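You operate a simulated robot arm through the tools that you are given. There is no shell and no other tool.

You run a simulated robot arm. Do the job below in one go: nothing can be reset, and whatever is moved stays where it is left.

TASK
Colour the label box of cell No. 95 red and pack that cell in the foam box.
Fine: marker back where it lay; lid on the foam box. A coat counts when it lies all over at full strength: go over it till it gets no stronger.

Only the result counts: the job must be done as asked and must still hold three seconds after the hand-in. Knocking over, shifting, dropping, spilling or breaking anything else fails it. A push-on lid holds only when it is set on centred and level and pressed home; a screw cap is set on level and turned clockwise until tight.

THE ROBOT
A 6-joint arm with a fingered hand, fixed in place. Base frame: the origin is at the foot of the arm, x ahead of it, y to its left, z up; the work surface is at about z = 72. Readings come in cm, rad, newtons and seconds.
With the tool pointing down near the work surface it reaches from about 34 to 82 cm from the base axis. Its first joint turns from -2.897 to 2.897 rad. Payload 4 kg.
The TCP is the grasp point between the finger pads, 2.6 cm short of the fingertips. In the tool frame z runs along the fingers and y along their closing line. The gripper opens to 13.2 cm. The gripper's body begins 7.3 cm behind the TCP. The gripper is a hand of 5 fingers: y runs from the thumb to the fingers, the wrist lies at [0, 0, -23.9] in the tool frame, and closing takes about 1.5 s.
Orientation is that of the tool frame in the base frame, as [roll, pitch, yaw] about the fixed x, y, z axes, in that order (R = Rz(yaw) Ry(pitch) Rx(roll)). With the fingers straight down and closing along the base's y, the tool's x points along the base's -x, its y along +y and its z along -z.

THE INTERFACE
- The arm moves only by the tool jog_arm. Its argument "increments" is a list that holds one entry, the list of rows, each a list of 6 numbers: the shift along the tool's x, y, z in mm, then the turn, a rotation vector about the tool's x, y, z in rad. In form: [[[tx, ty, tz, ax, ay, az], ...]]. A call has 1 to 20 rows; each row shifts and turns the commanded pose from where the row before left it, along the tool's axes as they then stand. "claw" is the closure, from 0 (fully open) to 1 (shut), set as the call begins (left out, the last holds). A row lasts 0.2 s, in which the tool goes at most 5 cm and 0.15 rad; a call with a longer step from one row to the next is refused whole, and so is a gripper value outside its range. Where a pose cannot be reached the arm comes as near as it can. A force on the tool above 40 N (or 10 N above the force at the start of the call, whichever is more), or a blocked arm, ends the call early, and 0.2 s more pass. The fingers move at their own pace (about 4.5 cm/s each) and stop on an object; they squeeze with about 21 N. The grip force told is the motor's: it shows also when the fingers shut on nothing. Time passes only in rows, and 0.2 s behind the last, so rows that do not move let the fingers close. It gives the time, the measured TCP pose, the force on the tool (base axes), the opening and the grip force at its end, in the units of the frame above (readings bear some noise), with the torque about the TCP (base axes, N m) and any sound that the robot's microphone picked up.
- Cameras (640 x 400 px; columns grow to the right, rows downward): "scene" is fixed at [5.12, 50.13, 160.64]; the picture's right is [-0.74, -0.67, 0.00], its down [-0.46, 0.51, -0.72] and it looks along [0.49, -0.54, -0.69] (base axes); focal length 343 px, centre (320, 200). "wrist" rides on the gripper at [8.4, 0.2, -9.7] in the tool frame; the picture's right is [-0.02, 1.00, 0.00], its down [-0.75, -0.02, -0.66] and it looks along [-0.66, -0.01, 0.75] (tool axes); focal length 270 px, centre (320, 200). There is no depth. A picture from a camera that has moved, and an enlarged one, comes with that camera's place and axes in the base frame and with its lens.
- capture(camera): a new picture of that camera. It takes no simulated time.
- set_fingers(finger1, finger2, finger3, finger4, thumb_bend): sets how far each is bent, from 0 (flat) to 1 (curled in); at 0.3 the hand is open as for a grip, at 0.7 the pads meet at the TCP. One left out holds its place. A second passes; each finger stops where it meets its share of the squeeze, and holds until it gets a number again. A gripper value or a shape takes the hand back. It gives what a move gives, with no picture; readings hold the bend of each and the force on the fingers (four entries, about 0 where the hand has none), thumb and palm.
- grasp_type(shape): the hand has 5 fingers and takes this shape, open, in about a second: jaw (thumb against the fingers, like two jaws); tri (thumb and two fingers); tip (a fingertip pinch); poke (one finger out to press); point (the index stretched); flat (the hand flat); cup (the hand cupped); fist (a fist). The gripper value then closes the fingers along that shape, each until it touches; the sizes above hold for jaw. It gives what a move gives, with no picture.
- close_up(camera, box): a new picture of the part [left, top, right, bottom] of that camera's present view, enlarged. It takes no simulated time.
- hand_in(): hands the job in; it is judged then, once.

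Places have to be worked out from the pictures, the camera data and where the tool is seen. Open the gripper and draw the arm clear of the work before you hand the job in, unless the task says otherwise.

The tools are called after ">>>" as a command line: name --argument value ..., lists and objects as JSON in quotes. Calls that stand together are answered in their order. jog_arm: Moves the arm, as the interface text tells. Its arguments: {"type":"object","properties":{"increments":{"type":"array","items":{"type":"array","items":{"type":"array","items":{"type":"number"}}}},"claw":{"type":"number"}},"required":["increments"]} The other tools are called the same way: grasp_type (shape) gives the hand a shape; set_fingers (finger1, finger2, finger3, finger4, thumb_bend) moves the fingers one by one; capture (camera) takes a picture; close_up (camera, box) takes an enlarged picture of a part of a camera's view; hand_in () hands the job in.

At the start:

```text
clock: 0.0
ee_pos: [55.94, 0.44, 115.64]
tool_rot: [3.14, 0.0, 3.14]
ft_force: [-0.4, -0.1, 0.5]
torque: [0.0, 0.03, 0.02]
width: 13.17
gripper_force: 0.1
shape: jaw
bend: [0.3, 0.3, 0.3, 0.3, 0.3]
finger forces: [0.1, 0.0, 0.0, 0.0, 0.0, 0.0]
```

scene: 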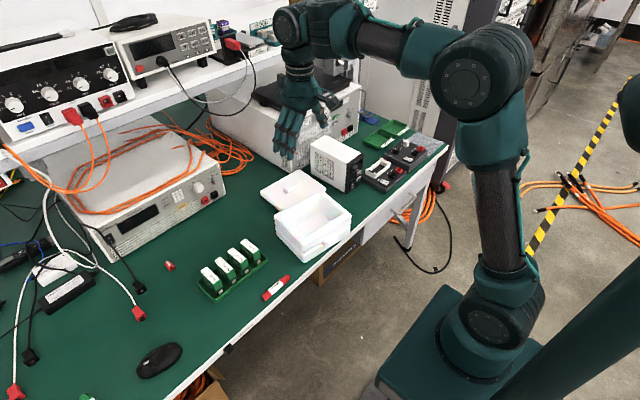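
wrist: 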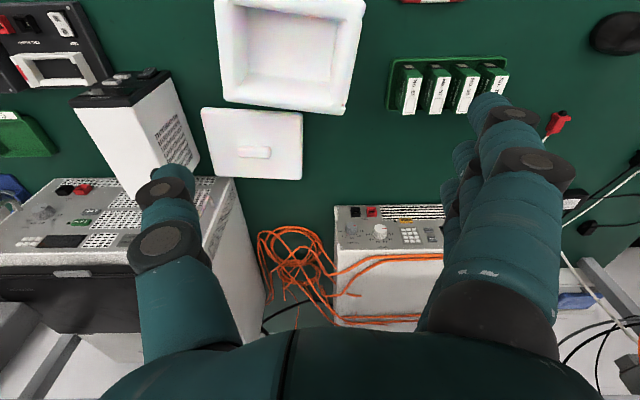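

The pictures show a green rack with four cells, a red marker, an open foam box with its lid beside it. I enlarge the rack, the marker and the box.

>>> close_up --camera "scene" --box '[180, 220, 300, 310]'

>>> close_up --camera "scene" --box '[250, 160, 370, 270]'

>>> close_up --camera "wrist" --box '[370, 40, 530, 140]'

>>> close_up --camera "wrist" --box '[190, 0, 510, 190]'

```text
4.44 times, centred on (240, 265) of scene
camera zoom: at [5.12, 50.13, 160.64], right [-0.74, -0.67, 0.0], down [-0.46, 0.51, -0.72], along [0.49, -0.54, -0.69], focal length 1523 px, centre (676, -89)
```

zoom: 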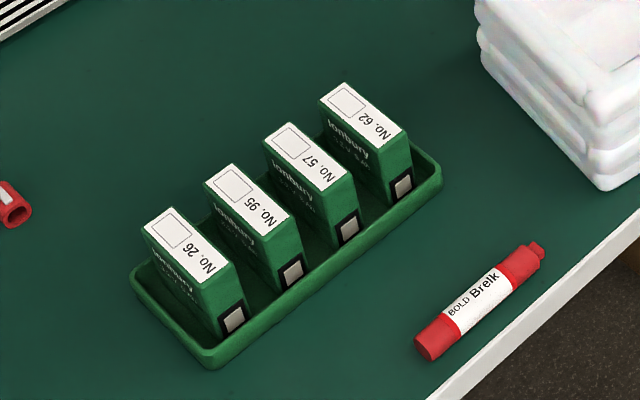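

```text
3.64 times, centred on (310, 215) of scene
camera zoom: at [5.12, 50.13, 160.64], right [-0.74, -0.67, 0.0], down [-0.46, 0.51, -0.72], along [0.49, -0.54, -0.69], focal length 1246 px, centre (356, 146)
```

zoom: 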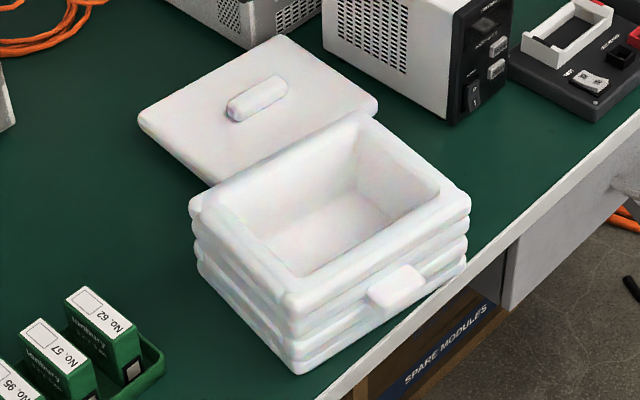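

```text
4.00 times, centred on (450, 90) of wrist
camera zoom: at [47.62, 0.6, 125.37], right [0.02, 1.0, 0.0], down [0.75, -0.02, 0.66], along [0.66, -0.01, -0.75], focal length 1081 px, centre (-200, 640)
```

zoom: 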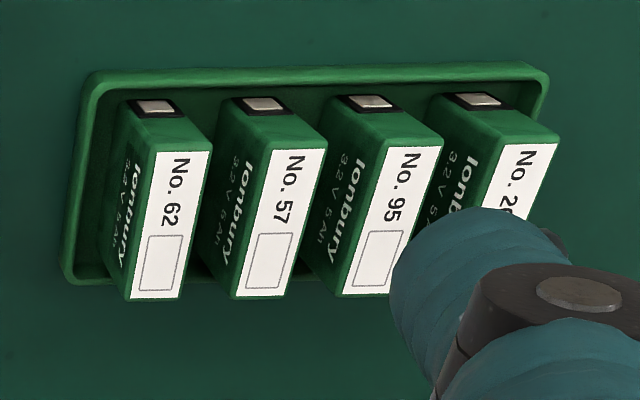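

```text
2.00 times, centred on (350, 95) of wrist
camera zoom: at [47.62, 0.6, 125.37], right [0.02, 1.0, 0.0], down [0.75, -0.02, 0.66], along [0.66, -0.01, -0.75], focal length 541 px, centre (260, 410)
```

zoom: 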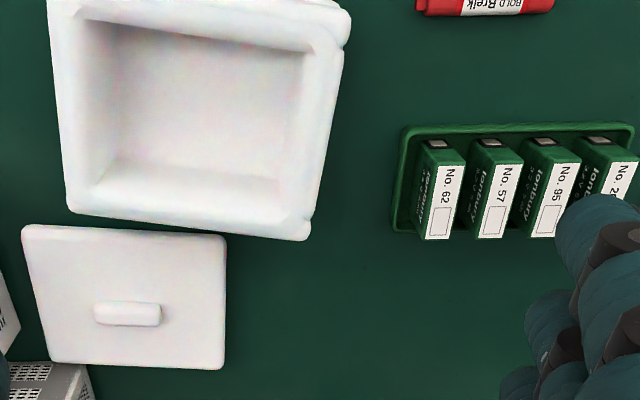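

Triangulating from both views: marker about (52, 17.8), lying along y; cell 95's label about (64.7, 25.2, 80); foam box centre about (57.5, -4.2), rim z≈83, yaw about -0.165. I look closer at the marker and the lid.

>>> close_up --camera "scene" --box '[255, 265, 300, 305]'

>>> close_up --camera "scene" --box '[225, 235, 265, 275]'

>>> close_up --camera "scene" --box '[255, 165, 335, 215]'

>>> close_up --camera "scene" --box '[150, 250, 190, 280]'

>>> close_up --camera "scene" --box '[260, 70, 360, 170]'

```text
10.00 times, centred on (278, 285) of scene
camera zoom: at [5.12, 50.13, 160.64], right [-0.74, -0.67, 0.0], down [-0.46, 0.51, -0.72], along [0.49, -0.54, -0.69], focal length 3428 px, centre (745, -650)
```

zoom: 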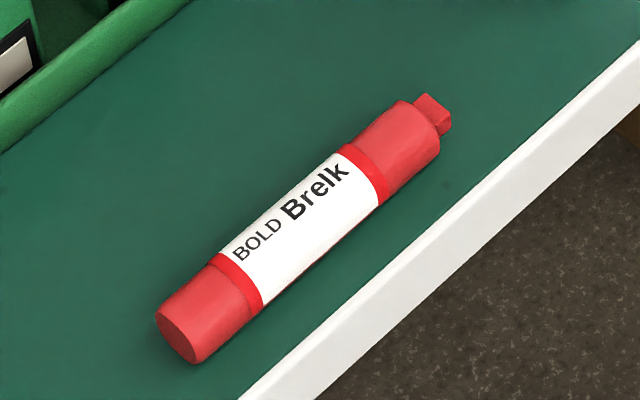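

```text
10.00 times, centred on (245, 255) of scene
camera zoom: at [5.12, 50.13, 160.64], right [-0.74, -0.67, 0.0], down [-0.46, 0.51, -0.72], along [0.49, -0.54, -0.69], focal length 3428 px, centre (1070, -350)
```

zoom: 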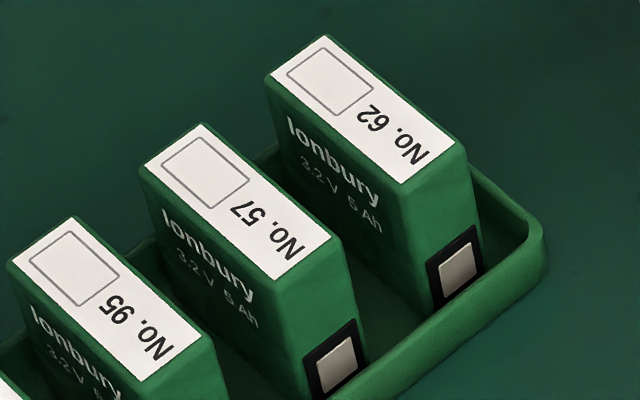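

```text
8.00 times, centred on (295, 190) of scene
camera zoom: at [5.12, 50.13, 160.64], right [-0.74, -0.67, 0.0], down [-0.46, 0.51, -0.72], along [0.49, -0.54, -0.69], focal length 2742 px, centre (520, 280)
```

zoom: 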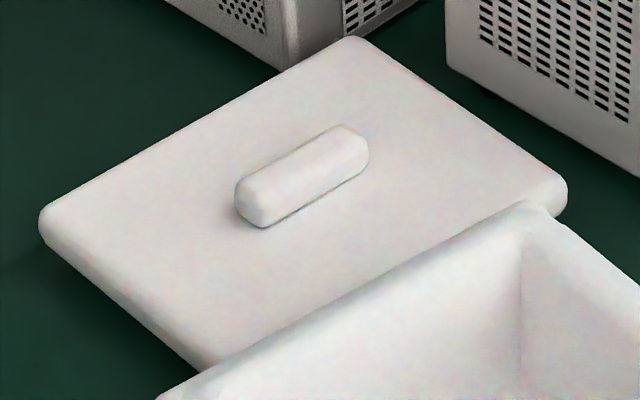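

```text
13.33 times, centred on (170, 265) of scene
camera zoom: at [5.12, 50.13, 160.64], right [-0.74, -0.67, 0.0], down [-0.46, 0.51, -0.72], along [0.49, -0.54, -0.69], focal length 4570 px, centre (2320, -667)
```

zoom: 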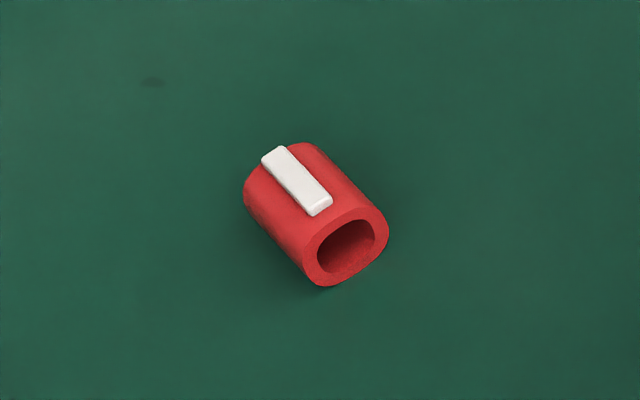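

```text
4.00 times, centred on (310, 120) of scene
camera zoom: at [5.12, 50.13, 160.64], right [-0.74, -0.67, 0.0], down [-0.46, 0.51, -0.72], along [0.49, -0.54, -0.69], focal length 1371 px, centre (360, 520)
```

zoom: 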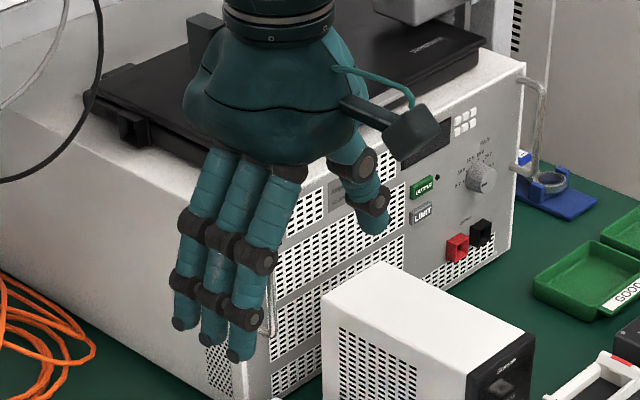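

The marker lies uncapped (its cap is apart, further off), chisel nib toward -y at about (51.6, 12.2), rear end at about (51.9, 22.6). I first turn the hand by +90° about its axis, high up, to test the wrist range and see from there.

>>> jog_arm --increments '[[[0, 0, 0, 0, 0, 0.1428], [0, 0, 0, 0, 0, 0.1428], [0, 0, 0, 0, 0, 0.1428], [0, 0, 0, 0, 0, 0.1428], [0, 0, 0, 0, 0, 0.1428], [0, 0, 0, 0, 0, 0.1428], [0, 0, 0, 0, 0, 0.1428], [0, 0, 0, 0, 0, 0.1428], [0, 0, 0, 0, 0, 0.1428], [0, 0, 0, 0, 0, 0.1428], [0, 0, 0, 0, 0, 0.1428], [0, 0, 0, 0, 0, 0]]]'

```text
clock: 2.6
ee_pos: [55.83, 0.27, 115.78]
tool_rot: [3.141, -0.001, 1.568]
ft_force: [-0.7, -0.3, 0.5]
torque: [0.0, 0.0, -0.01]
width: 13.18
gripper_force: 0.1
shape: jaw
bend: [0.3, 0.3, 0.3, 0.3, 0.3]
finger forces: [0.1, 0.0, 0.1, 0.1, 0.1, 0.1]
```

The wrist took 90°. I test a further 1.2 rad of yaw and then a 1.2 rad tilt, the pose I would want for writing (nib down, hand reaching outward).

>>> jog_arm --increments '[[[0, 0, 0, 0, 0, 0.15], [0, 0, 0, 0, 0, 0.15], [0, 0, 0, 0, 0, 0.15], [0, 0, 0, 0, 0, 0.15], [0, 0, 0, 0, 0, 0.15], [0, 0, 0, 0, 0, 0.15], [0, 0, 0, 0, 0, 0.15], [0, 0, 0, 0, 0, 0.15], [0, 0, 0, 0, 0.15, 0], [0, 0, 0, 0, 0.15, 0], [0, 0, 0, 0, 0.15, 0], [0, 0, 0, 0, 0.15, 0], [0, 0, 0, 0, 0.15, 0], [0, 0, 0, 0, 0.15, 0], [0, 0, 0, 0, 0.15, 0], [0, 0, 0, 0, 0.15, 0], [0, 0, 0, 0, 0, 0]]]'

>>> capture --camera "scene"

>>> capture --camera "wrist"

```text
clock: 6.2
ee_pos: [56.05, 0.32, 115.72]
tool_rot: [3.141, -1.2, 0.369]
ft_force: [1.1, -0.3, -0.1]
torque: [0.02, 0.01, -0.03]
width: 13.17
gripper_force: 0.0
shape: jaw
bend: [0.3, 0.3, 0.3, 0.3, 0.3]
finger forces: [0.0, 0.0, 0.0, 0.1, 0.0, 0.0]
```

```text
taken
```

scene: 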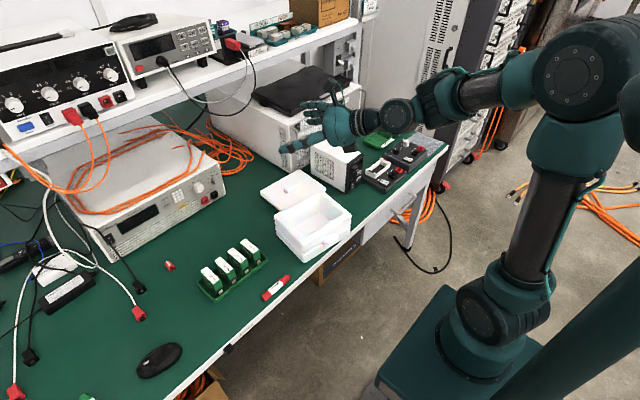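

```text
taken
camera wrist: at [50.55, -1.93, 127.05], right [0.36, -0.93, -0.02], down [-0.83, -0.31, -0.46], along [0.43, 0.18, -0.89], focal length 270 px, centre (320, 200)
```

wrist: 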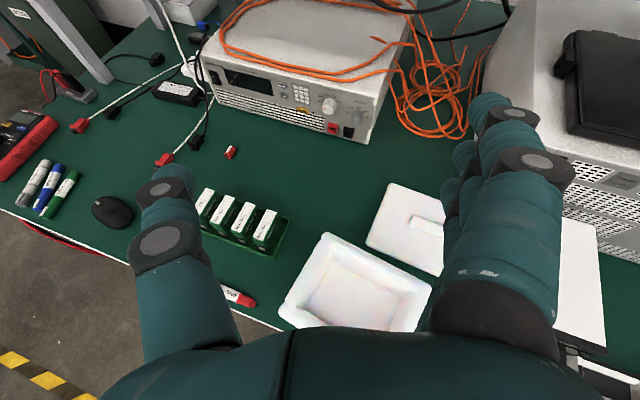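

The writing pose is reachable. I undo the tilt and the extra yaw, back to the pose closing along x, then move above the marker's rear part.

>>> jog_arm --increments '[[[0, 0, 0, 0, -0.15, 0], [0, 0, 0, 0, -0.15, 0], [0, 0, 0, 0, -0.15, 0], [0, 0, 0, 0, -0.15, 0], [0, 0, 0, 0, -0.15, 0], [0, 0, 0, 0, -0.15, 0], [0, 0, 0, 0, -0.15, 0], [0, 0, 0, 0, -0.15, 0], [0, 0, 0, 0, 0, -0.15], [0, 0, 0, 0, 0, -0.15], [0, 0, 0, 0, 0, -0.15], [0, 0, 0, 0, 0, -0.15], [0, 0, 0, 0, 0, -0.15], [0, 0, 0, 0, 0, -0.15], [0, 0, 0, 0, 0, -0.15], [0, 0, 0, 0, 0, -0.15], [0, 0, 0, 0, 0, 0]]]'

>>> jog_arm --increments '[[[37, -8, 0, 0, 0, 0], [37, -8, 0, 0, 0, 0], [37, -8, 0, 0, 0, 0], [37, -8, 0, 0, 0, 0], [37, -8, 0, 0, 0, 0], [0, 0, 40, 0, 0, 0], [0, 0, 40, 0, 0, 0], [0, 0, 40, 0, 0, 0], [0, 0, 40, 0, 0, 0], [0, 0, 40, 0, 0, 0], [0, 0, 40, 0, 0, 0], [0, 0, 0, 0, 0, 0]]]'

>>> capture --camera "wrist"

>>> capture --camera "scene"

```text
clock: 9.8
ee_pos: [56.0, 0.36, 115.69]
tool_rot: [3.14, -0.002, 1.571]
ft_force: [-0.3, 0.4, 0.2]
torque: [0.01, -0.02, 0.02]
width: 13.2
gripper_force: 0.1
shape: jaw
bend: [0.3, 0.3, 0.3, 0.3, 0.3]
finger forces: [0.1, 0.1, 0.0, 0.0, 0.0, 0.0]
```

```text
clock: 12.4
ee_pos: [51.59, 18.94, 91.75]
tool_rot: [3.142, -0.002, 1.572]
ft_force: [-0.5, -0.5, 0.6]
torque: [-0.02, 0.01, 0.0]
width: 13.21
gripper_force: 0.1
shape: jaw
bend: [0.3, 0.3, 0.3, 0.3, 0.3]
finger forces: [0.1, 0.0, 0.0, 0.0, 0.1, 0.0]
```

```text
taken
camera wrist: at [51.92, 27.44, 101.43], right [1.0, -0.02, 0.0], down [-0.02, -0.75, 0.66], along [-0.01, -0.66, -0.75], focal length 270 px, centre (320, 200)
```

wrist: 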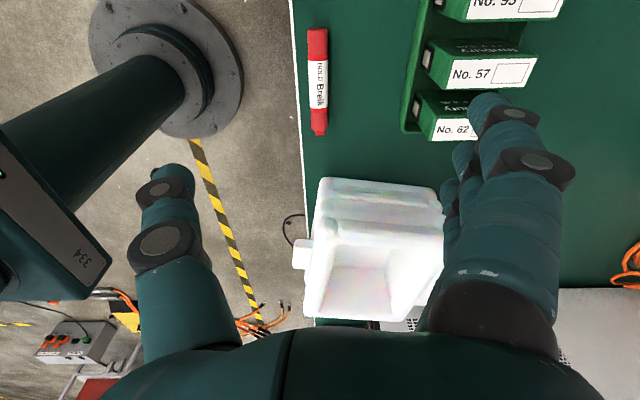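

```text
taken
```

scene: 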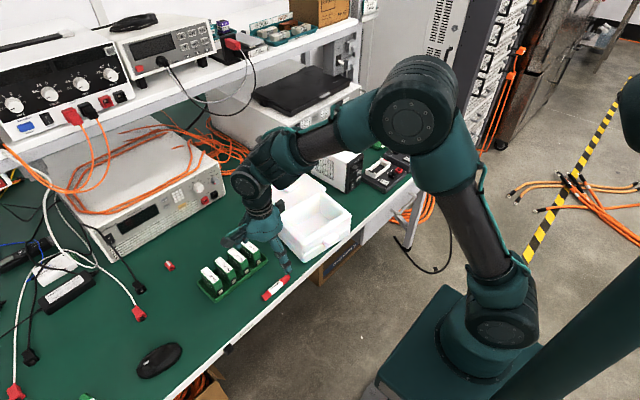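

The marker's axis reads x≈51.6, from y≈12.5 to 22.8, in line with the hand. I pre-close the fingers to about 5 cm so that they stay clear of the rack, and look.

>>> jog_arm --increments '[[[0, 0, 0, 0, 0, 0], [0, 0, 0, 0, 0, 0], [0, 0, 0, 0, 0, 0], [0, 0, 0, 0, 0, 0], [0, 0, 0, 0, 0, 0], [0, 0, 0, 0, 0, 0]]]' --claw 0.6

>>> capture --camera "wrist"

>>> close_up --camera "scene" --box '[190, 190, 350, 310]'

```text
clock: 13.8
ee_pos: [51.69, 18.99, 91.8]
tool_rot: [-3.141, -0.001, 1.571]
ft_force: [-0.9, -0.8, -0.1]
torque: [0.0, 0.01, 0.0]
width: 5.38
gripper_force: 0.0
shape: jaw
bend: [0.73, 0.73, 0.73, 0.73, 0.7]
finger forces: [0.0, 0.1, 0.1, 0.1, 0.0, 0.0]
```

```text
taken
camera wrist: at [51.92, 27.44, 101.48], right [1.0, -0.02, 0.0], down [-0.02, -0.75, 0.66], along [-0.01, -0.66, -0.75], focal length 270 px, centre (320, 200)
```

wrist: 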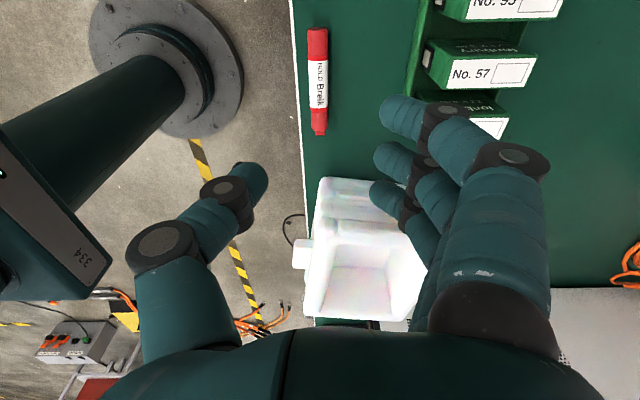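

```text
3.33 times, centred on (270, 250) of scene
camera zoom: at [5.12, 50.13, 160.64], right [-0.74, -0.67, 0.0], down [-0.46, 0.51, -0.72], along [0.49, -0.54, -0.69], focal length 1142 px, centre (487, 33)
```

zoom: 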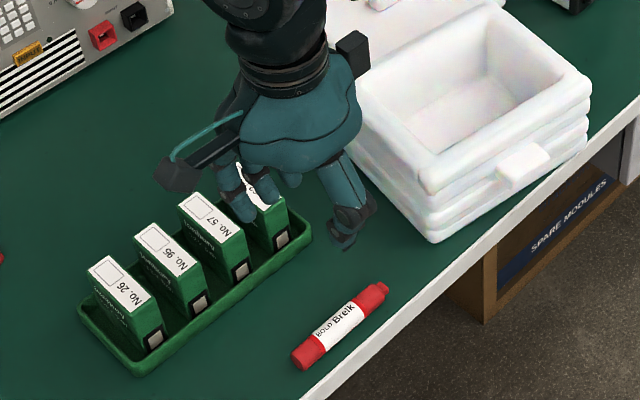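

With the claw at 0.6 the opening is 5.4 cm and the knuckles reach about 7 cm to the side, just clear of the tray edge at x≈60.2. I go down over the marker's rear part.

>>> jog_arm --increments '[[[0, 0, 30, 0, 0, 0], [0, 0, 30, 0, 0, 0], [0, 0, 30, 0, 0, 0], [0, 0, 30, 0, 0, 0], [0, 0, 20, 0, 0, 0], [0, 0, 0, 0, 0, 0]]]'

>>> capture --camera "wrist"

>>> close_up --camera "scene" --box '[220, 220, 320, 310]'

```text
clock: 15.2
ee_pos: [51.82, 18.79, 77.74]
tool_rot: [3.141, -0.001, 1.571]
ft_force: [0.1, 0.4, -0.8]
torque: [0.02, -0.01, 0.02]
width: 5.36
gripper_force: 0.0
shape: jaw
bend: [0.73, 0.73, 0.73, 0.73, 0.7]
finger forces: [0.0, 0.0, 0.1, 0.0, 0.0, 0.0]
```

```text
taken
camera wrist: at [52.14, 27.3, 87.38], right [1.0, -0.02, 0.0], down [-0.02, -0.75, 0.66], along [-0.01, -0.66, -0.75], focal length 270 px, centre (320, 200)
```

wrist: 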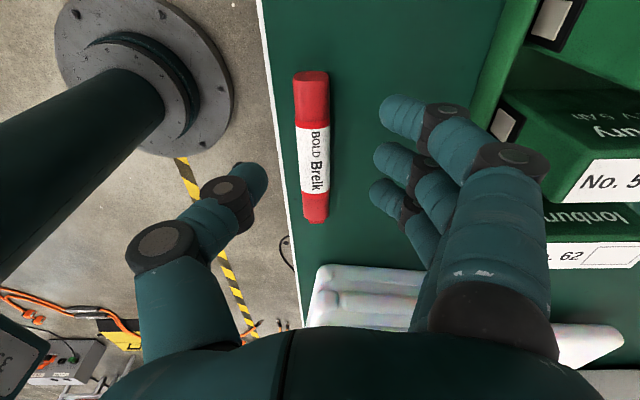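

```text
4.44 times, centred on (270, 265) of scene
camera zoom: at [5.12, 50.13, 160.64], right [-0.74, -0.67, 0.0], down [-0.46, 0.51, -0.72], along [0.49, -0.54, -0.69], focal length 1523 px, centre (542, -89)
```

zoom: 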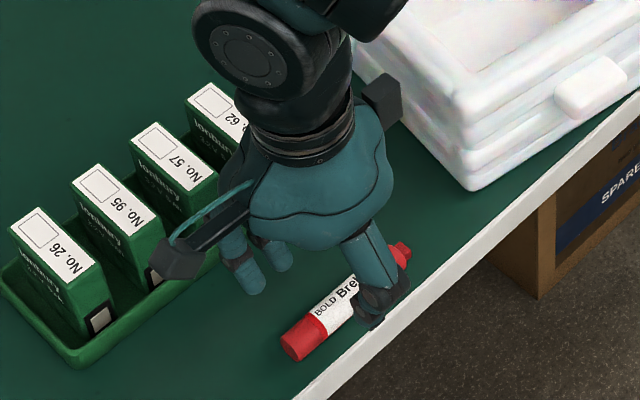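

The fingers sit at about +2.9, +0.6, -1.7 and -4 along tool x, so I shift to y≈20.1 to leave the nib end free, then lower until the fingertips nearly touch the table.

>>> jog_arm --increments '[[[12, -2, 0, 0, 0, 0], [0, 0, 10, 0, 0, 0], [0, 0, 8, 0, 0, 0], [0, 0, 5, 0, 0, 0], [0, 0, 0, 0, 0, 0]]]'

>>> capture --camera "wrist"

>>> close_up --camera "scene" --box '[230, 240, 310, 310]'

```text
clock: 16.4
ee_pos: [51.71, 20.17, 75.41]
tool_rot: [-3.14, -0.002, 1.572]
ft_force: [0.8, 0.4, -0.8]
torque: [-0.03, 0.02, -0.01]
width: 5.35
gripper_force: 0.0
shape: jaw
bend: [0.73, 0.73, 0.73, 0.73, 0.7]
finger forces: [0.0, 0.0, 0.0, 0.1, 0.0, 0.0]
```

```text
taken
camera wrist: at [51.96, 28.61, 85.06], right [1.0, -0.02, 0.0], down [-0.02, -0.75, 0.66], along [-0.01, -0.66, -0.75], focal length 270 px, centre (320, 200)
```

wrist: 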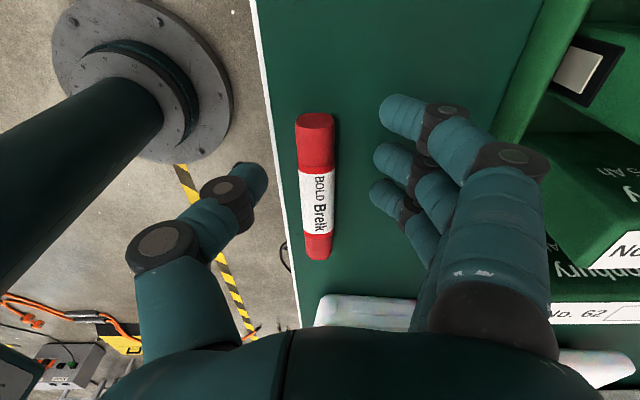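

```text
5.71 times, centred on (270, 275) of scene
camera zoom: at [5.12, 50.13, 160.64], right [-0.74, -0.67, 0.0], down [-0.46, 0.51, -0.72], along [0.49, -0.54, -0.69], focal length 1959 px, centre (606, -229)
```

zoom: 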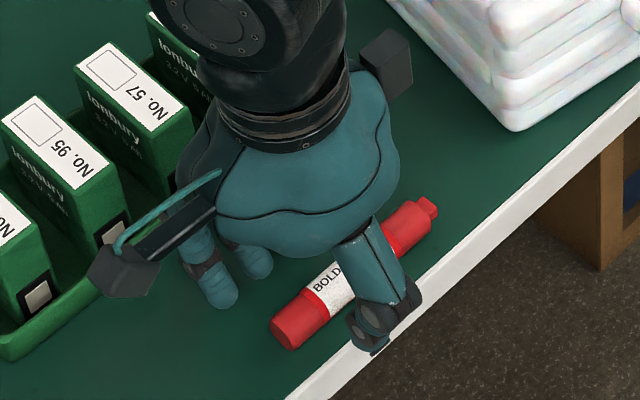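

The marker lies between thumb and fingers, tips just above the table. I close the hand.

>>> jog_arm --increments '[[[0, 0, 3, 0, 0, 0], [0, 0, 0, 0, 0, 0], [0, 0, 0, 0, 0, 0], [0, 0, 0, 0, 0, 0], [0, 0, 0, 0, 0, 0], [0, 0, 0, 0, 0, 0], [0, 0, 0, 0, 0, 0], [0, 0, 0, 0, 0, 0]]]' --claw 1

>>> capture --camera "wrist"

>>> close_up --camera "scene" --box '[230, 240, 310, 310]'

```text
clock: 18.2
ee_pos: [51.73, 20.21, 75.0]
tool_rot: [3.142, -0.001, 1.571]
ft_force: [0.5, -0.4, 0.1]
torque: [-0.03, -0.01, 0.0]
width: 1.23
gripper_force: 20.9
shape: jaw
bend: [0.72, 0.72, 0.72, 0.71, 0.7]
finger forces: [1.9, 7.0, 5.3, 4.7, 18.4, 0.0]
```

```text
taken
camera wrist: at [51.98, 28.63, 84.76], right [1.0, -0.02, 0.0], down [-0.02, -0.75, 0.66], along [-0.01, -0.66, -0.75], focal length 270 px, centre (320, 200)
```

wrist: 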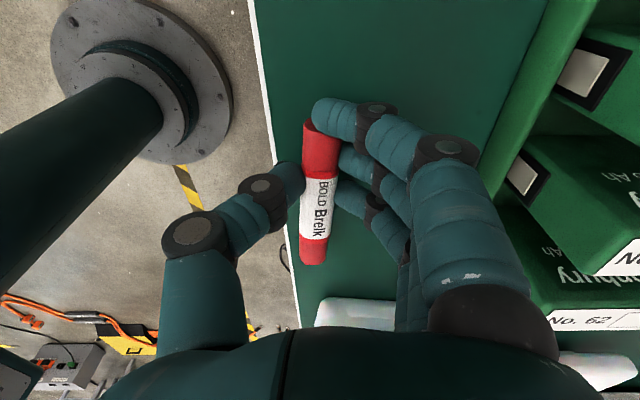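

```text
5.71 times, centred on (270, 275) of scene
camera zoom: at [5.12, 50.13, 160.64], right [-0.74, -0.67, 0.0], down [-0.46, 0.51, -0.72], along [0.49, -0.54, -0.69], focal length 1959 px, centre (606, -229)
```

zoom: 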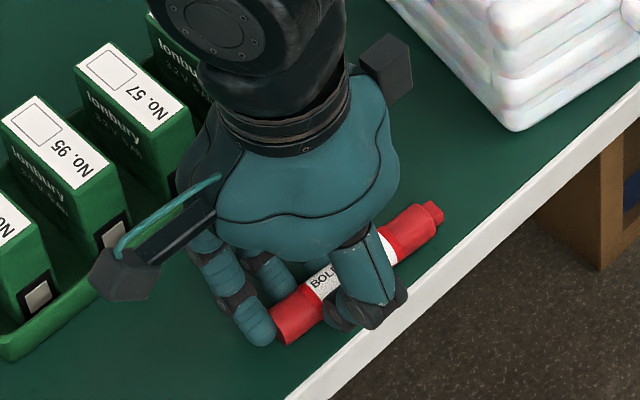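

All fingers and the thumb bear on the marker. I lift it straight up and look.

>>> jog_arm --increments '[[[0, 0, -10, 0, 0, 0], [0, 0, -20, 0, 0, 0], [0, 0, -30, 0, 0, 0], [0, 0, -40, 0, 0, 0], [0, 0, -40, 0, 0, 0], [0, 0, -40, 0, 0, 0], [0, 0, -40, 0, 0, 0], [0, 0, -40, 0, 0, 0], [0, 0, 0, 0, 0, 0]]]'

>>> capture --camera "wrist"

>>> close_up --camera "scene" --box '[210, 100, 350, 310]'

```text
clock: 20.2
ee_pos: [51.8, 20.13, 100.93]
tool_rot: [3.141, -0.003, 1.573]
ft_force: [0.6, 0.5, 1.1]
torque: [-0.01, 0.02, 0.02]
width: 1.21
gripper_force: 20.9
shape: jaw
bend: [0.72, 0.71, 0.72, 0.71, 0.7]
finger forces: [1.9, 7.2, 5.3, 4.7, 18.4, 0.1]
```

```text
taken
camera wrist: at [52.06, 28.68, 110.64], right [1.0, -0.02, 0.0], down [-0.02, -0.75, 0.66], along [-0.01, -0.66, -0.75], focal length 270 px, centre (320, 200)
```

wrist: 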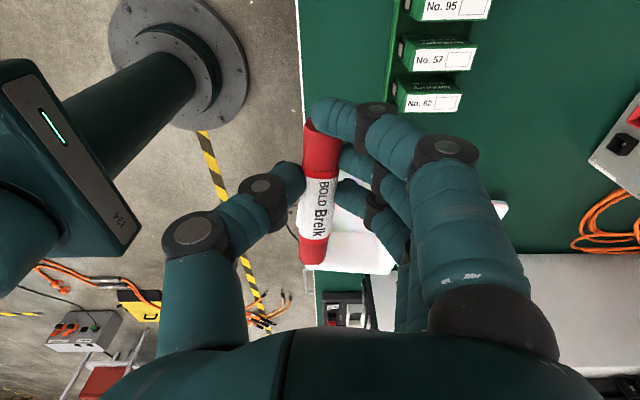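

```text
1.90 times, centred on (280, 205) of scene
camera zoom: at [5.12, 50.13, 160.64], right [-0.74, -0.67, 0.0], down [-0.46, 0.51, -0.72], along [0.49, -0.54, -0.69], focal length 653 px, centre (396, 190)
```

zoom: 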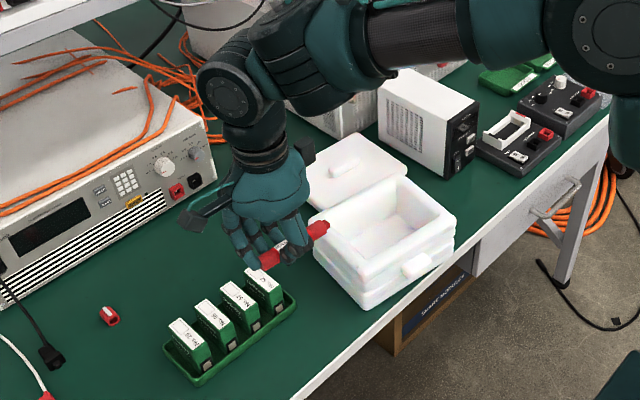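

The marker is held firmly. I turn the hand to the writing pose (yaw +1.2, tilt +1.3) here, high above the table.

>>> jog_arm --increments '[[[0, 0, 0, 0, 0, 0.12], [0, 0, 0, 0, 0, 0.12], [0, 0, 0, 0, 0, 0.12], [0, 0, 0, 0, 0, 0.12], [0, 0, 0, 0, 0, 0.12], [0, 0, 0, 0, 0, 0.12], [0, 0, 0, 0, 0, 0.12], [0, 0, 0, 0, 0, 0.12], [0, 0, 0, 0, 0, 0.12], [0, 0, 0, 0, 0, 0.12], [0, 0, 0, 0, 0, 0]]]'

>>> jog_arm --increments '[[[0, 0, 0, 0, 0.13, 0], [0, 0, 0, 0, 0.13, 0], [0, 0, 0, 0, 0.13, 0], [0, 0, 0, 0, 0.13, 0], [0, 0, 0, 0, 0.13, 0], [0, 0, 0, 0, 0.13, 0], [0, 0, 0, 0, 0.13, 0], [0, 0, 0, 0, 0.13, 0], [0, 0, 0, 0, 0.13, 0], [0, 0, 0, 0, 0.13, 0], [0, 0, 0, 0, 0, 0]]]'

>>> capture --camera "wrist"

>>> capture --camera "scene"

```text
clock: 22.6
ee_pos: [51.82, 20.21, 101.2]
tool_rot: [-3.14, -0.001, 0.368]
ft_force: [-0.1, 0.5, -0.4]
torque: [0.05, 0.02, 0.03]
width: 1.18
gripper_force: 21.0
shape: jaw
bend: [0.72, 0.71, 0.72, 0.71, 0.7]
finger forces: [1.7, 7.2, 5.3, 4.6, 18.4, 0.1]
```

```text
clock: 25.0
ee_pos: [52.17, 20.27, 101.05]
tool_rot: [-3.136, -1.301, 0.368]
ft_force: [-0.6, -0.5, -0.2]
torque: [0.0, 0.01, 0.0]
width: 1.19
gripper_force: 21.3
shape: jaw
bend: [0.72, 0.71, 0.72, 0.71, 0.7]
finger forces: [1.4, 7.4, 5.5, 4.6, 18.2, 0.1]
out of reach, approached as far as the arm can: row 10
```

```text
taken
camera wrist: at [45.73, 17.57, 111.89], right [0.36, -0.93, -0.02], down [-0.78, -0.29, -0.55], along [0.51, 0.21, -0.84], focal length 270 px, centre (320, 200)
```

wrist: 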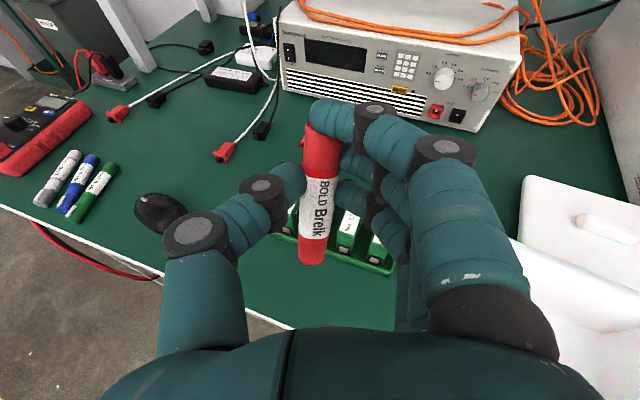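

```text
taken
```

scene: 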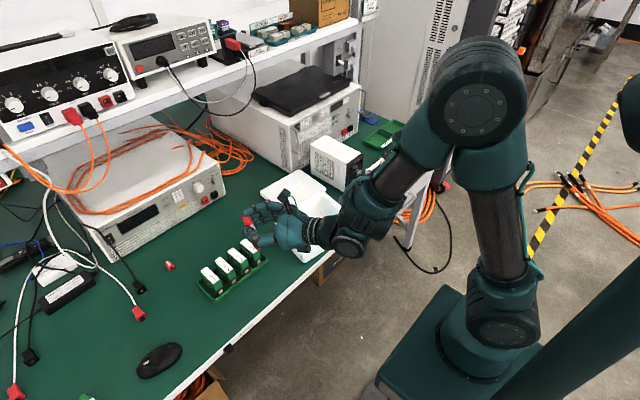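

Near the base the last bit of tilt was at the reach limit, but further out it should hold. I move out to over cell 95's box, (66.3, 25.2), at z≈98, nib about 10 cm above it.

>>> jog_arm --increments '[[[2.2, 1, 30.4, 0, 0, 0], [2.2, 1, 30.4, 0, 0, 0], [2.2, 1, 30.4, 0, 0, 0], [2.2, 1, 30.4, 0, 0, 0], [2.2, 1, 30.4, 0, 0, 0], [0, 0, 0, 0, 0, 0], [0, 0, 0, 0, 0, 0]]]'

>>> close_up --camera "scene" --box '[190, 190, 290, 300]'

>>> capture --camera "wrist"

```text
clock: 26.6
ee_pos: [66.52, 25.29, 98.13]
tool_rot: [-3.137, -1.299, 0.365]
ft_force: [-0.1, 0.2, -0.6]
torque: [0.01, 0.02, 0.01]
width: 1.19
gripper_force: 21.1
shape: jaw
bend: [0.72, 0.71, 0.72, 0.71, 0.7]
finger forces: [1.5, 7.5, 5.6, 4.6, 18.2, 0.0]
```

```text
3.64 times, centred on (240, 245) of scene
camera zoom: at [5.12, 50.13, 160.64], right [-0.74, -0.67, 0.0], down [-0.46, 0.51, -0.72], along [0.49, -0.54, -0.69], focal length 1246 px, centre (611, 36)
```

zoom: 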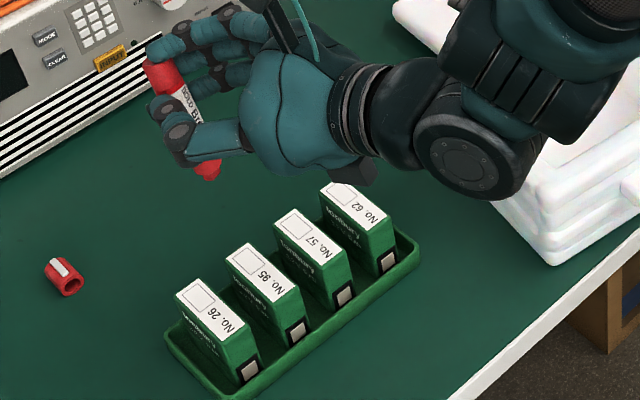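

```text
taken
camera wrist: at [59.99, 22.6, 109.01], right [0.36, -0.93, -0.02], down [-0.78, -0.29, -0.55], along [0.51, 0.21, -0.84], focal length 270 px, centre (320, 200)
```

wrist: 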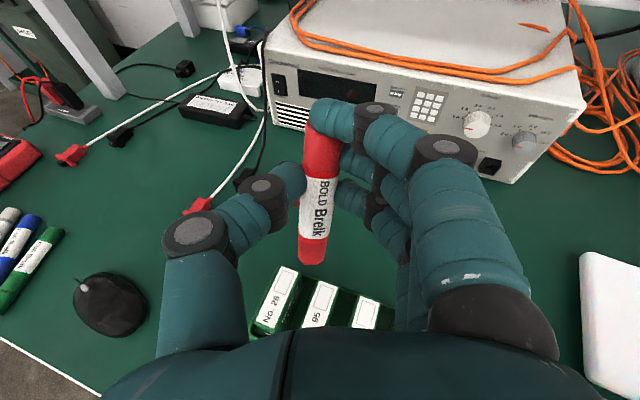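

The nib shows at about (66.7, 25.5, 90), as computed (about 8.2 cm under the TCP). I lower 7 cm and check again more closely.

>>> jog_arm --increments '[[[-19.3, 0, 5.4, 0, 0, 0], [-19.3, 0, 5.4, 0, 0, 0], [-19.3, 0, 5.4, 0, 0, 0], [-9.6, 0, 2.7, 0, 0, 0], [0, 0, 0, 0, 0, 0], [0, 0, 0, 0, 0, 0]]]'

>>> close_up --camera "scene" --box '[205, 220, 265, 280]'

>>> close_up --camera "wrist" --box '[240, 200, 420, 340]'

```text
clock: 28.0
ee_pos: [66.3, 25.01, 91.08]
tool_rot: [-3.137, -1.301, 0.368]
ft_force: [0.5, -0.5, -0.6]
torque: [0.01, -0.03, 0.01]
width: 1.17
gripper_force: 21.1
shape: jaw
bend: [0.72, 0.71, 0.72, 0.71, 0.7]
finger forces: [1.5, 7.5, 5.5, 4.5, 18.3, 0.0]
```

```text
6.67 times, centred on (235, 250) of scene
camera zoom: at [5.12, 50.13, 160.64], right [-0.74, -0.67, 0.0], down [-0.46, 0.51, -0.72], along [0.49, -0.54, -0.69], focal length 2285 px, centre (887, -133)
```

zoom: 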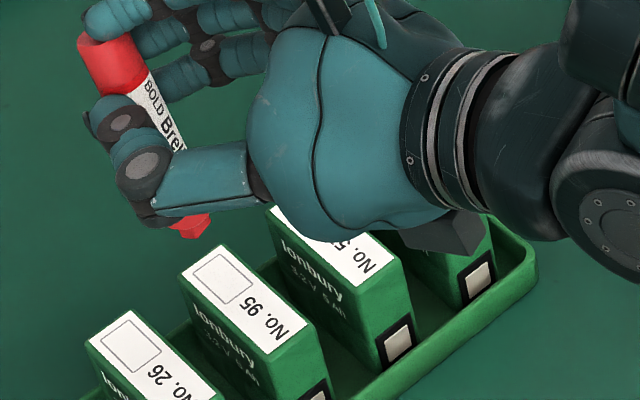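

```text
2.86 times, centred on (330, 270) of wrist
camera zoom: at [59.96, 22.48, 101.99], right [0.36, -0.93, -0.02], down [-0.78, -0.29, -0.55], along [0.51, 0.21, -0.84], focal length 772 px, centre (291, 0)
```

zoom: 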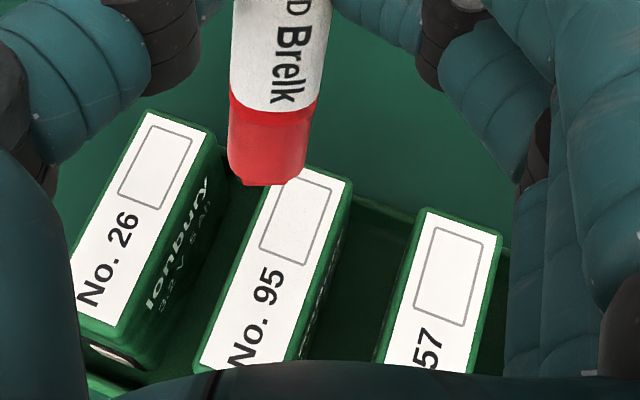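

In this view the nib stands slightly to +y of box 95 (the marker sits a little skew in the hand, nib toward +y). I correct 5 mm in -y and lower 2 cm to judge again close to the label.

>>> jog_arm --increments '[[[-10, 2.2, 1.4, 0, 0, 0], [-10, 2.1, 1.4, 0, 0, 0], [0, 0, 0, 0, 0, 0], [0, 0, 0, 0, 0, 0]]]'

>>> close_up --camera "scene" --box '[215, 235, 255, 275]'

>>> close_up --camera "wrist" --box '[240, 200, 420, 340]'

```text
clock: 29.0
ee_pos: [66.27, 24.8, 89.21]
tool_rot: [-3.137, -1.3, 0.367]
ft_force: [-0.5, -0.2, 0.2]
torque: [0.0, 0.02, 0.01]
width: 1.15
gripper_force: 21.7
shape: jaw
bend: [0.72, 0.71, 0.72, 0.71, 0.7]
finger forces: [1.5, 7.4, 5.5, 4.5, 18.2, 0.0]
```

```text
10.00 times, centred on (235, 255) of scene
camera zoom: at [5.12, 50.13, 160.64], right [-0.74, -0.67, 0.0], down [-0.46, 0.51, -0.72], along [0.49, -0.54, -0.69], focal length 3428 px, centre (1170, -350)
```

zoom: 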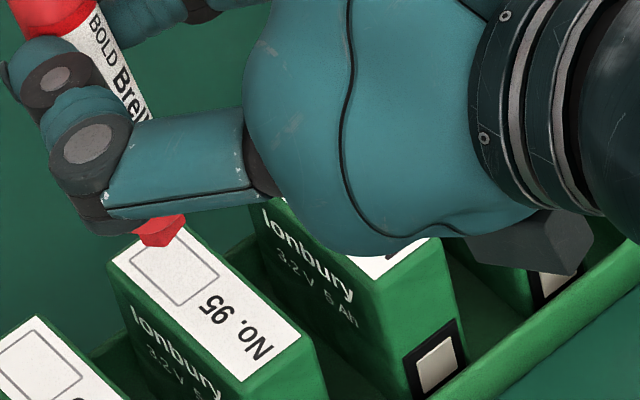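

```text
2.86 times, centred on (330, 270) of wrist
camera zoom: at [59.83, 22.07, 99.91], right [0.36, -0.93, -0.02], down [-0.78, -0.29, -0.55], along [0.51, 0.21, -0.84], focal length 772 px, centre (291, 0)
```

zoom: 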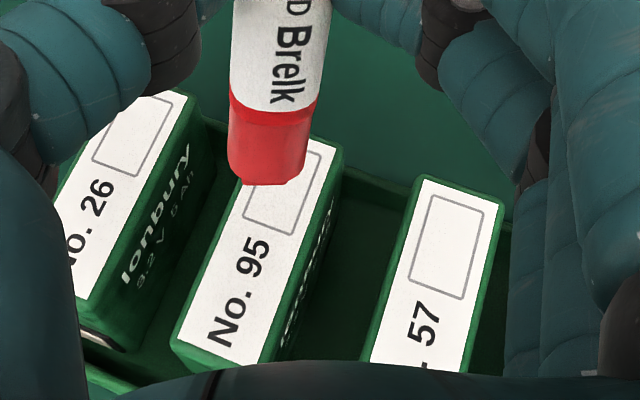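

The nib is about 1.1 cm above the label and over the box. I lower 7 mm more and check.

>>> jog_arm --increments '[[[-3.5, 0, 1, 0, 0, 0], [-3.2, 0, 0.9, 0, 0, 0], [0, 0, 0, 0, 0, 0], [0, 0, 0, 0, 0, 0]]]'

>>> close_up --camera "scene" --box '[220, 245, 244, 265]'

```text
clock: 30.0
ee_pos: [66.33, 24.72, 88.44]
tool_rot: [-3.137, -1.299, 0.367]
ft_force: [0.2, 0.1, 0.5]
torque: [-0.02, 0.0, 0.01]
width: 1.18
gripper_force: 20.7
shape: jaw
bend: [0.72, 0.71, 0.72, 0.71, 0.7]
finger forces: [1.5, 7.3, 5.5, 4.5, 18.2, 0.1]
```

```text
16.00 times, centred on (232, 255) of scene
camera zoom: at [5.12, 50.13, 160.64], right [-0.74, -0.67, 0.0], down [-0.46, 0.51, -0.72], along [0.49, -0.54, -0.69], focal length 5484 px, centre (1728, -680)
```

zoom: 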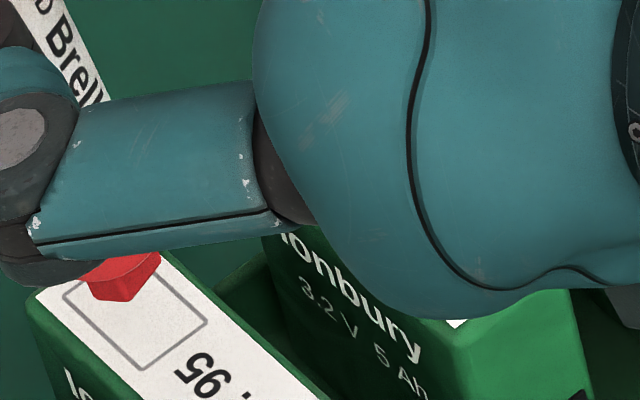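

The nib hangs about 4 mm above the box, a bit toward its far (+x) end. I shift 3 mm toward -x and lower until it touches.

>>> jog_arm --increments '[[[-1, -1.1, -2.7, 0, 0, 0], [-1.9, 0, 0.5, 0, 0, 0], [-1, 0, 0.3, 0, 0, 0], [0, 0, 0, 0, 0, 0], [0, 0, 0, 0, 0, 0]]]'

>>> close_up --camera "scene" --box '[220, 245, 244, 265]'

```text
clock: 31.2
ee_pos: [66.04, 24.81, 88.25]
tool_rot: [-3.137, -1.301, 0.366]
ft_force: [-0.1, 0.5, 0.4]
torque: [-0.03, 0.01, -0.02]
width: 1.16
gripper_force: 21.0
shape: jaw
bend: [0.72, 0.71, 0.72, 0.71, 0.7]
finger forces: [1.5, 7.4, 5.5, 4.5, 18.2, 0.0]
```

```text
16.00 times, centred on (232, 255) of scene
camera zoom: at [5.12, 50.13, 160.64], right [-0.74, -0.67, 0.0], down [-0.46, 0.51, -0.72], along [0.49, -0.54, -0.69], focal length 5484 px, centre (1728, -680)
```

zoom: 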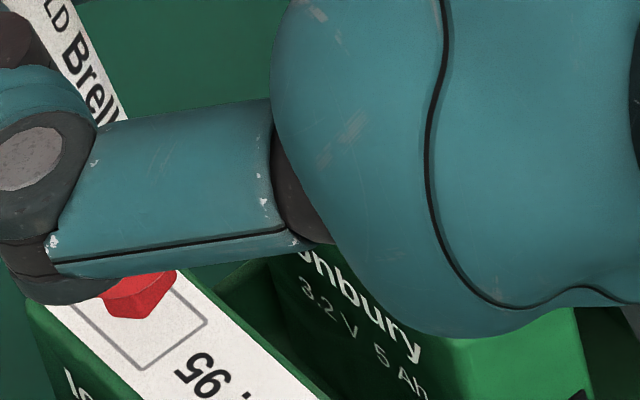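

Nib now centred over the box, no contact force yet. I go on down by small steps.

>>> jog_arm --increments '[[[-1, 0, 0.3, 0, 0, 0], [-1, 0, 0.3, 0, 0, 0], [0, 0, 0, 0, 0, 0], [0, 0, 0, 0, 0, 0]]]'

>>> close_up --camera "scene" --box '[220, 245, 244, 265]'

```text
clock: 32.2
ee_pos: [65.85, 24.68, 87.97]
tool_rot: [-3.138, -1.299, 0.366]
ft_force: [1.2, 0.0, -0.8]
torque: [0.0, 0.01, -0.01]
width: 1.2
gripper_force: 20.7
shape: jaw
bend: [0.72, 0.71, 0.72, 0.71, 0.7]
finger forces: [1.5, 7.4, 5.6, 4.5, 18.2, 0.1]
```

```text
16.00 times, centred on (232, 255) of scene
camera zoom: at [5.12, 50.13, 160.64], right [-0.74, -0.67, 0.0], down [-0.46, 0.51, -0.72], along [0.49, -0.54, -0.69], focal length 5484 px, centre (1728, -680)
```

zoom: 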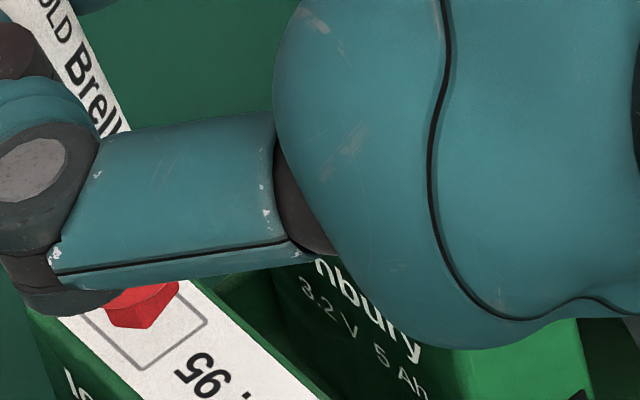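

Still no contact. I go down another 2 mm, watching the force.

>>> jog_arm --increments '[[[-1, 0, 0.3, 0, 0, 0], [-1, 0, 0.3, 0, 0, 0], [0, 0, 0, 0, 0, 0], [0, 0, 0, 0, 0, 0]]]'

>>> close_up --camera "scene" --box '[220, 245, 244, 265]'

>>> close_up --camera "wrist" --box '[240, 200, 420, 340]'

```text
clock: 33.2
ee_pos: [65.88, 24.8, 87.83]
tool_rot: [-3.138, -1.301, 0.366]
ft_force: [0.4, 0.2, -0.6]
torque: [0.02, 0.0, 0.0]
width: 1.18
gripper_force: 20.8
shape: jaw
bend: [0.72, 0.71, 0.72, 0.71, 0.7]
finger forces: [1.5, 7.4, 5.6, 4.5, 18.2, 0.0]
```

```text
16.00 times, centred on (232, 255) of scene
camera zoom: at [5.12, 50.13, 160.64], right [-0.74, -0.67, 0.0], down [-0.46, 0.51, -0.72], along [0.49, -0.54, -0.69], focal length 5484 px, centre (1728, -680)
```

zoom: 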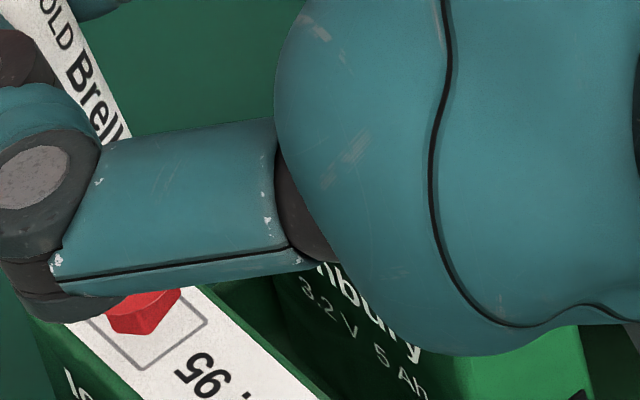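

```text
2.86 times, centred on (330, 270) of wrist
camera zoom: at [59.46, 22.08, 98.49], right [0.36, -0.93, -0.02], down [-0.78, -0.29, -0.55], along [0.51, 0.21, -0.84], focal length 772 px, centre (291, 0)
```

zoom: 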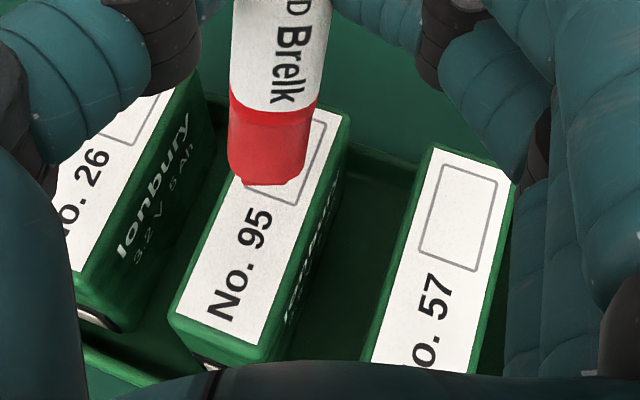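

Still hovering. I lower another 2.5 mm in small steps.

>>> jog_arm --increments '[[[-1, 0, 0.3, 0, 0, 0], [-1, 0, 0.3, 0, 0, 0], [-0.5, 0, 0.15, 0, 0, 0], [0, 0, 0, 0, 0, 0], [0, 0, 0, 0, 0, 0]]]'

>>> close_up --camera "scene" --box '[220, 245, 244, 265]'

```text
clock: 34.4
ee_pos: [65.89, 24.64, 87.62]
tool_rot: [-3.136, -1.302, 0.367]
ft_force: [0.6, -0.1, -0.5]
torque: [0.0, -0.03, -0.01]
width: 1.19
gripper_force: 21.2
shape: jaw
bend: [0.72, 0.71, 0.72, 0.71, 0.7]
finger forces: [1.4, 7.4, 5.5, 4.4, 18.1, 0.0]
```

```text
16.00 times, centred on (232, 255) of scene
camera zoom: at [5.12, 50.13, 160.64], right [-0.74, -0.67, 0.0], down [-0.46, 0.51, -0.72], along [0.49, -0.54, -0.69], focal length 5484 px, centre (1728, -680)
```

zoom: 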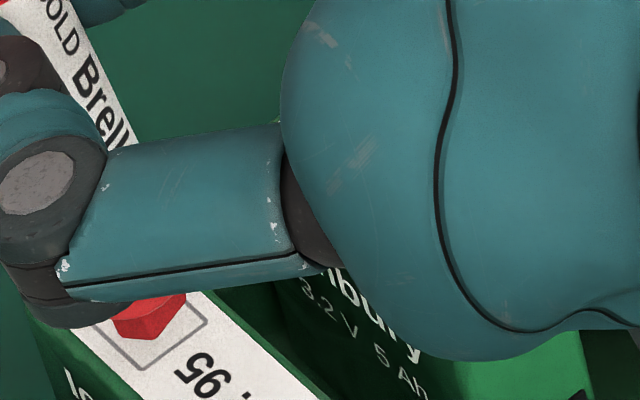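

No force yet, and the nib drifts toward the box's near end as it lowers. I shift 4 mm back outward (+x) and lower 2 mm more.

>>> jog_arm --increments '[[[0.5, 0.7, 1.8, 0, 0, 0], [0.5, 0.7, 1.8, 0, 0, 0], [-1, 0, 0.3, 0, 0, 0], [-1, 0, 0.3, 0, 0, 0], [0, 0, 0, 0, 0, 0], [0, 0, 0, 0, 0, 0]]]'

>>> close_up --camera "scene" --box '[220, 245, 244, 265]'

```text
clock: 35.8
ee_pos: [66.36, 24.67, 87.38]
tool_rot: [-3.138, -1.302, 0.367]
ft_force: [0.5, -0.4, 0.0]
torque: [-0.02, 0.02, -0.02]
width: 1.13
gripper_force: 20.8
shape: jaw
bend: [0.72, 0.71, 0.72, 0.71, 0.7]
finger forces: [1.4, 7.4, 5.4, 4.5, 18.2, 0.0]
```

```text
16.00 times, centred on (232, 255) of scene
camera zoom: at [5.12, 50.13, 160.64], right [-0.74, -0.67, 0.0], down [-0.46, 0.51, -0.72], along [0.49, -0.54, -0.69], focal length 5484 px, centre (1728, -680)
```

zoom: 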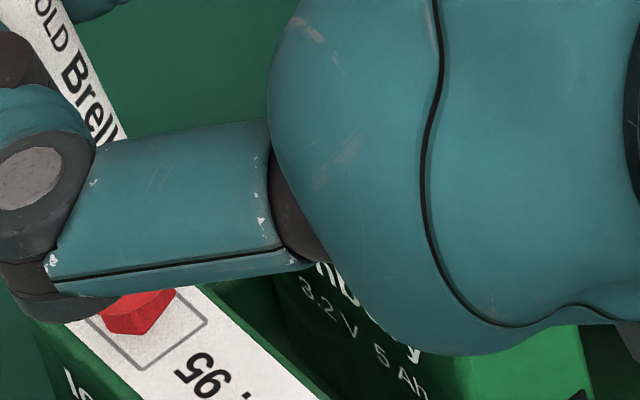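

Nothing touched yet (nib computed at z≈79.2). I go on down 2 mm.

>>> jog_arm --increments '[[[-1, 0, 0.3, 0, 0, 0], [-1, 0, 0.3, 0, 0, 0], [0, 0, 0, 0, 0, 0], [0, 0, 0, 0, 0, 0]]]'

>>> close_up --camera "scene" --box '[220, 245, 244, 265]'

```text
clock: 36.8
ee_pos: [66.32, 24.72, 87.06]
tool_rot: [-3.138, -1.301, 0.366]
ft_force: [-0.2, -0.2, -0.9]
torque: [0.0, -0.04, -0.02]
width: 1.18
gripper_force: 20.7
shape: jaw
bend: [0.72, 0.71, 0.72, 0.71, 0.7]
finger forces: [1.5, 7.4, 5.5, 4.5, 18.2, 0.0]
```

```text
16.00 times, centred on (232, 255) of scene
camera zoom: at [5.12, 50.13, 160.64], right [-0.74, -0.67, 0.0], down [-0.46, 0.51, -0.72], along [0.49, -0.54, -0.69], focal length 5484 px, centre (1728, -680)
```

zoom: 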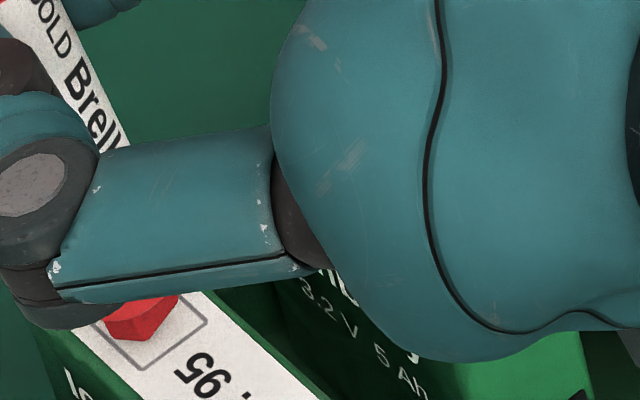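

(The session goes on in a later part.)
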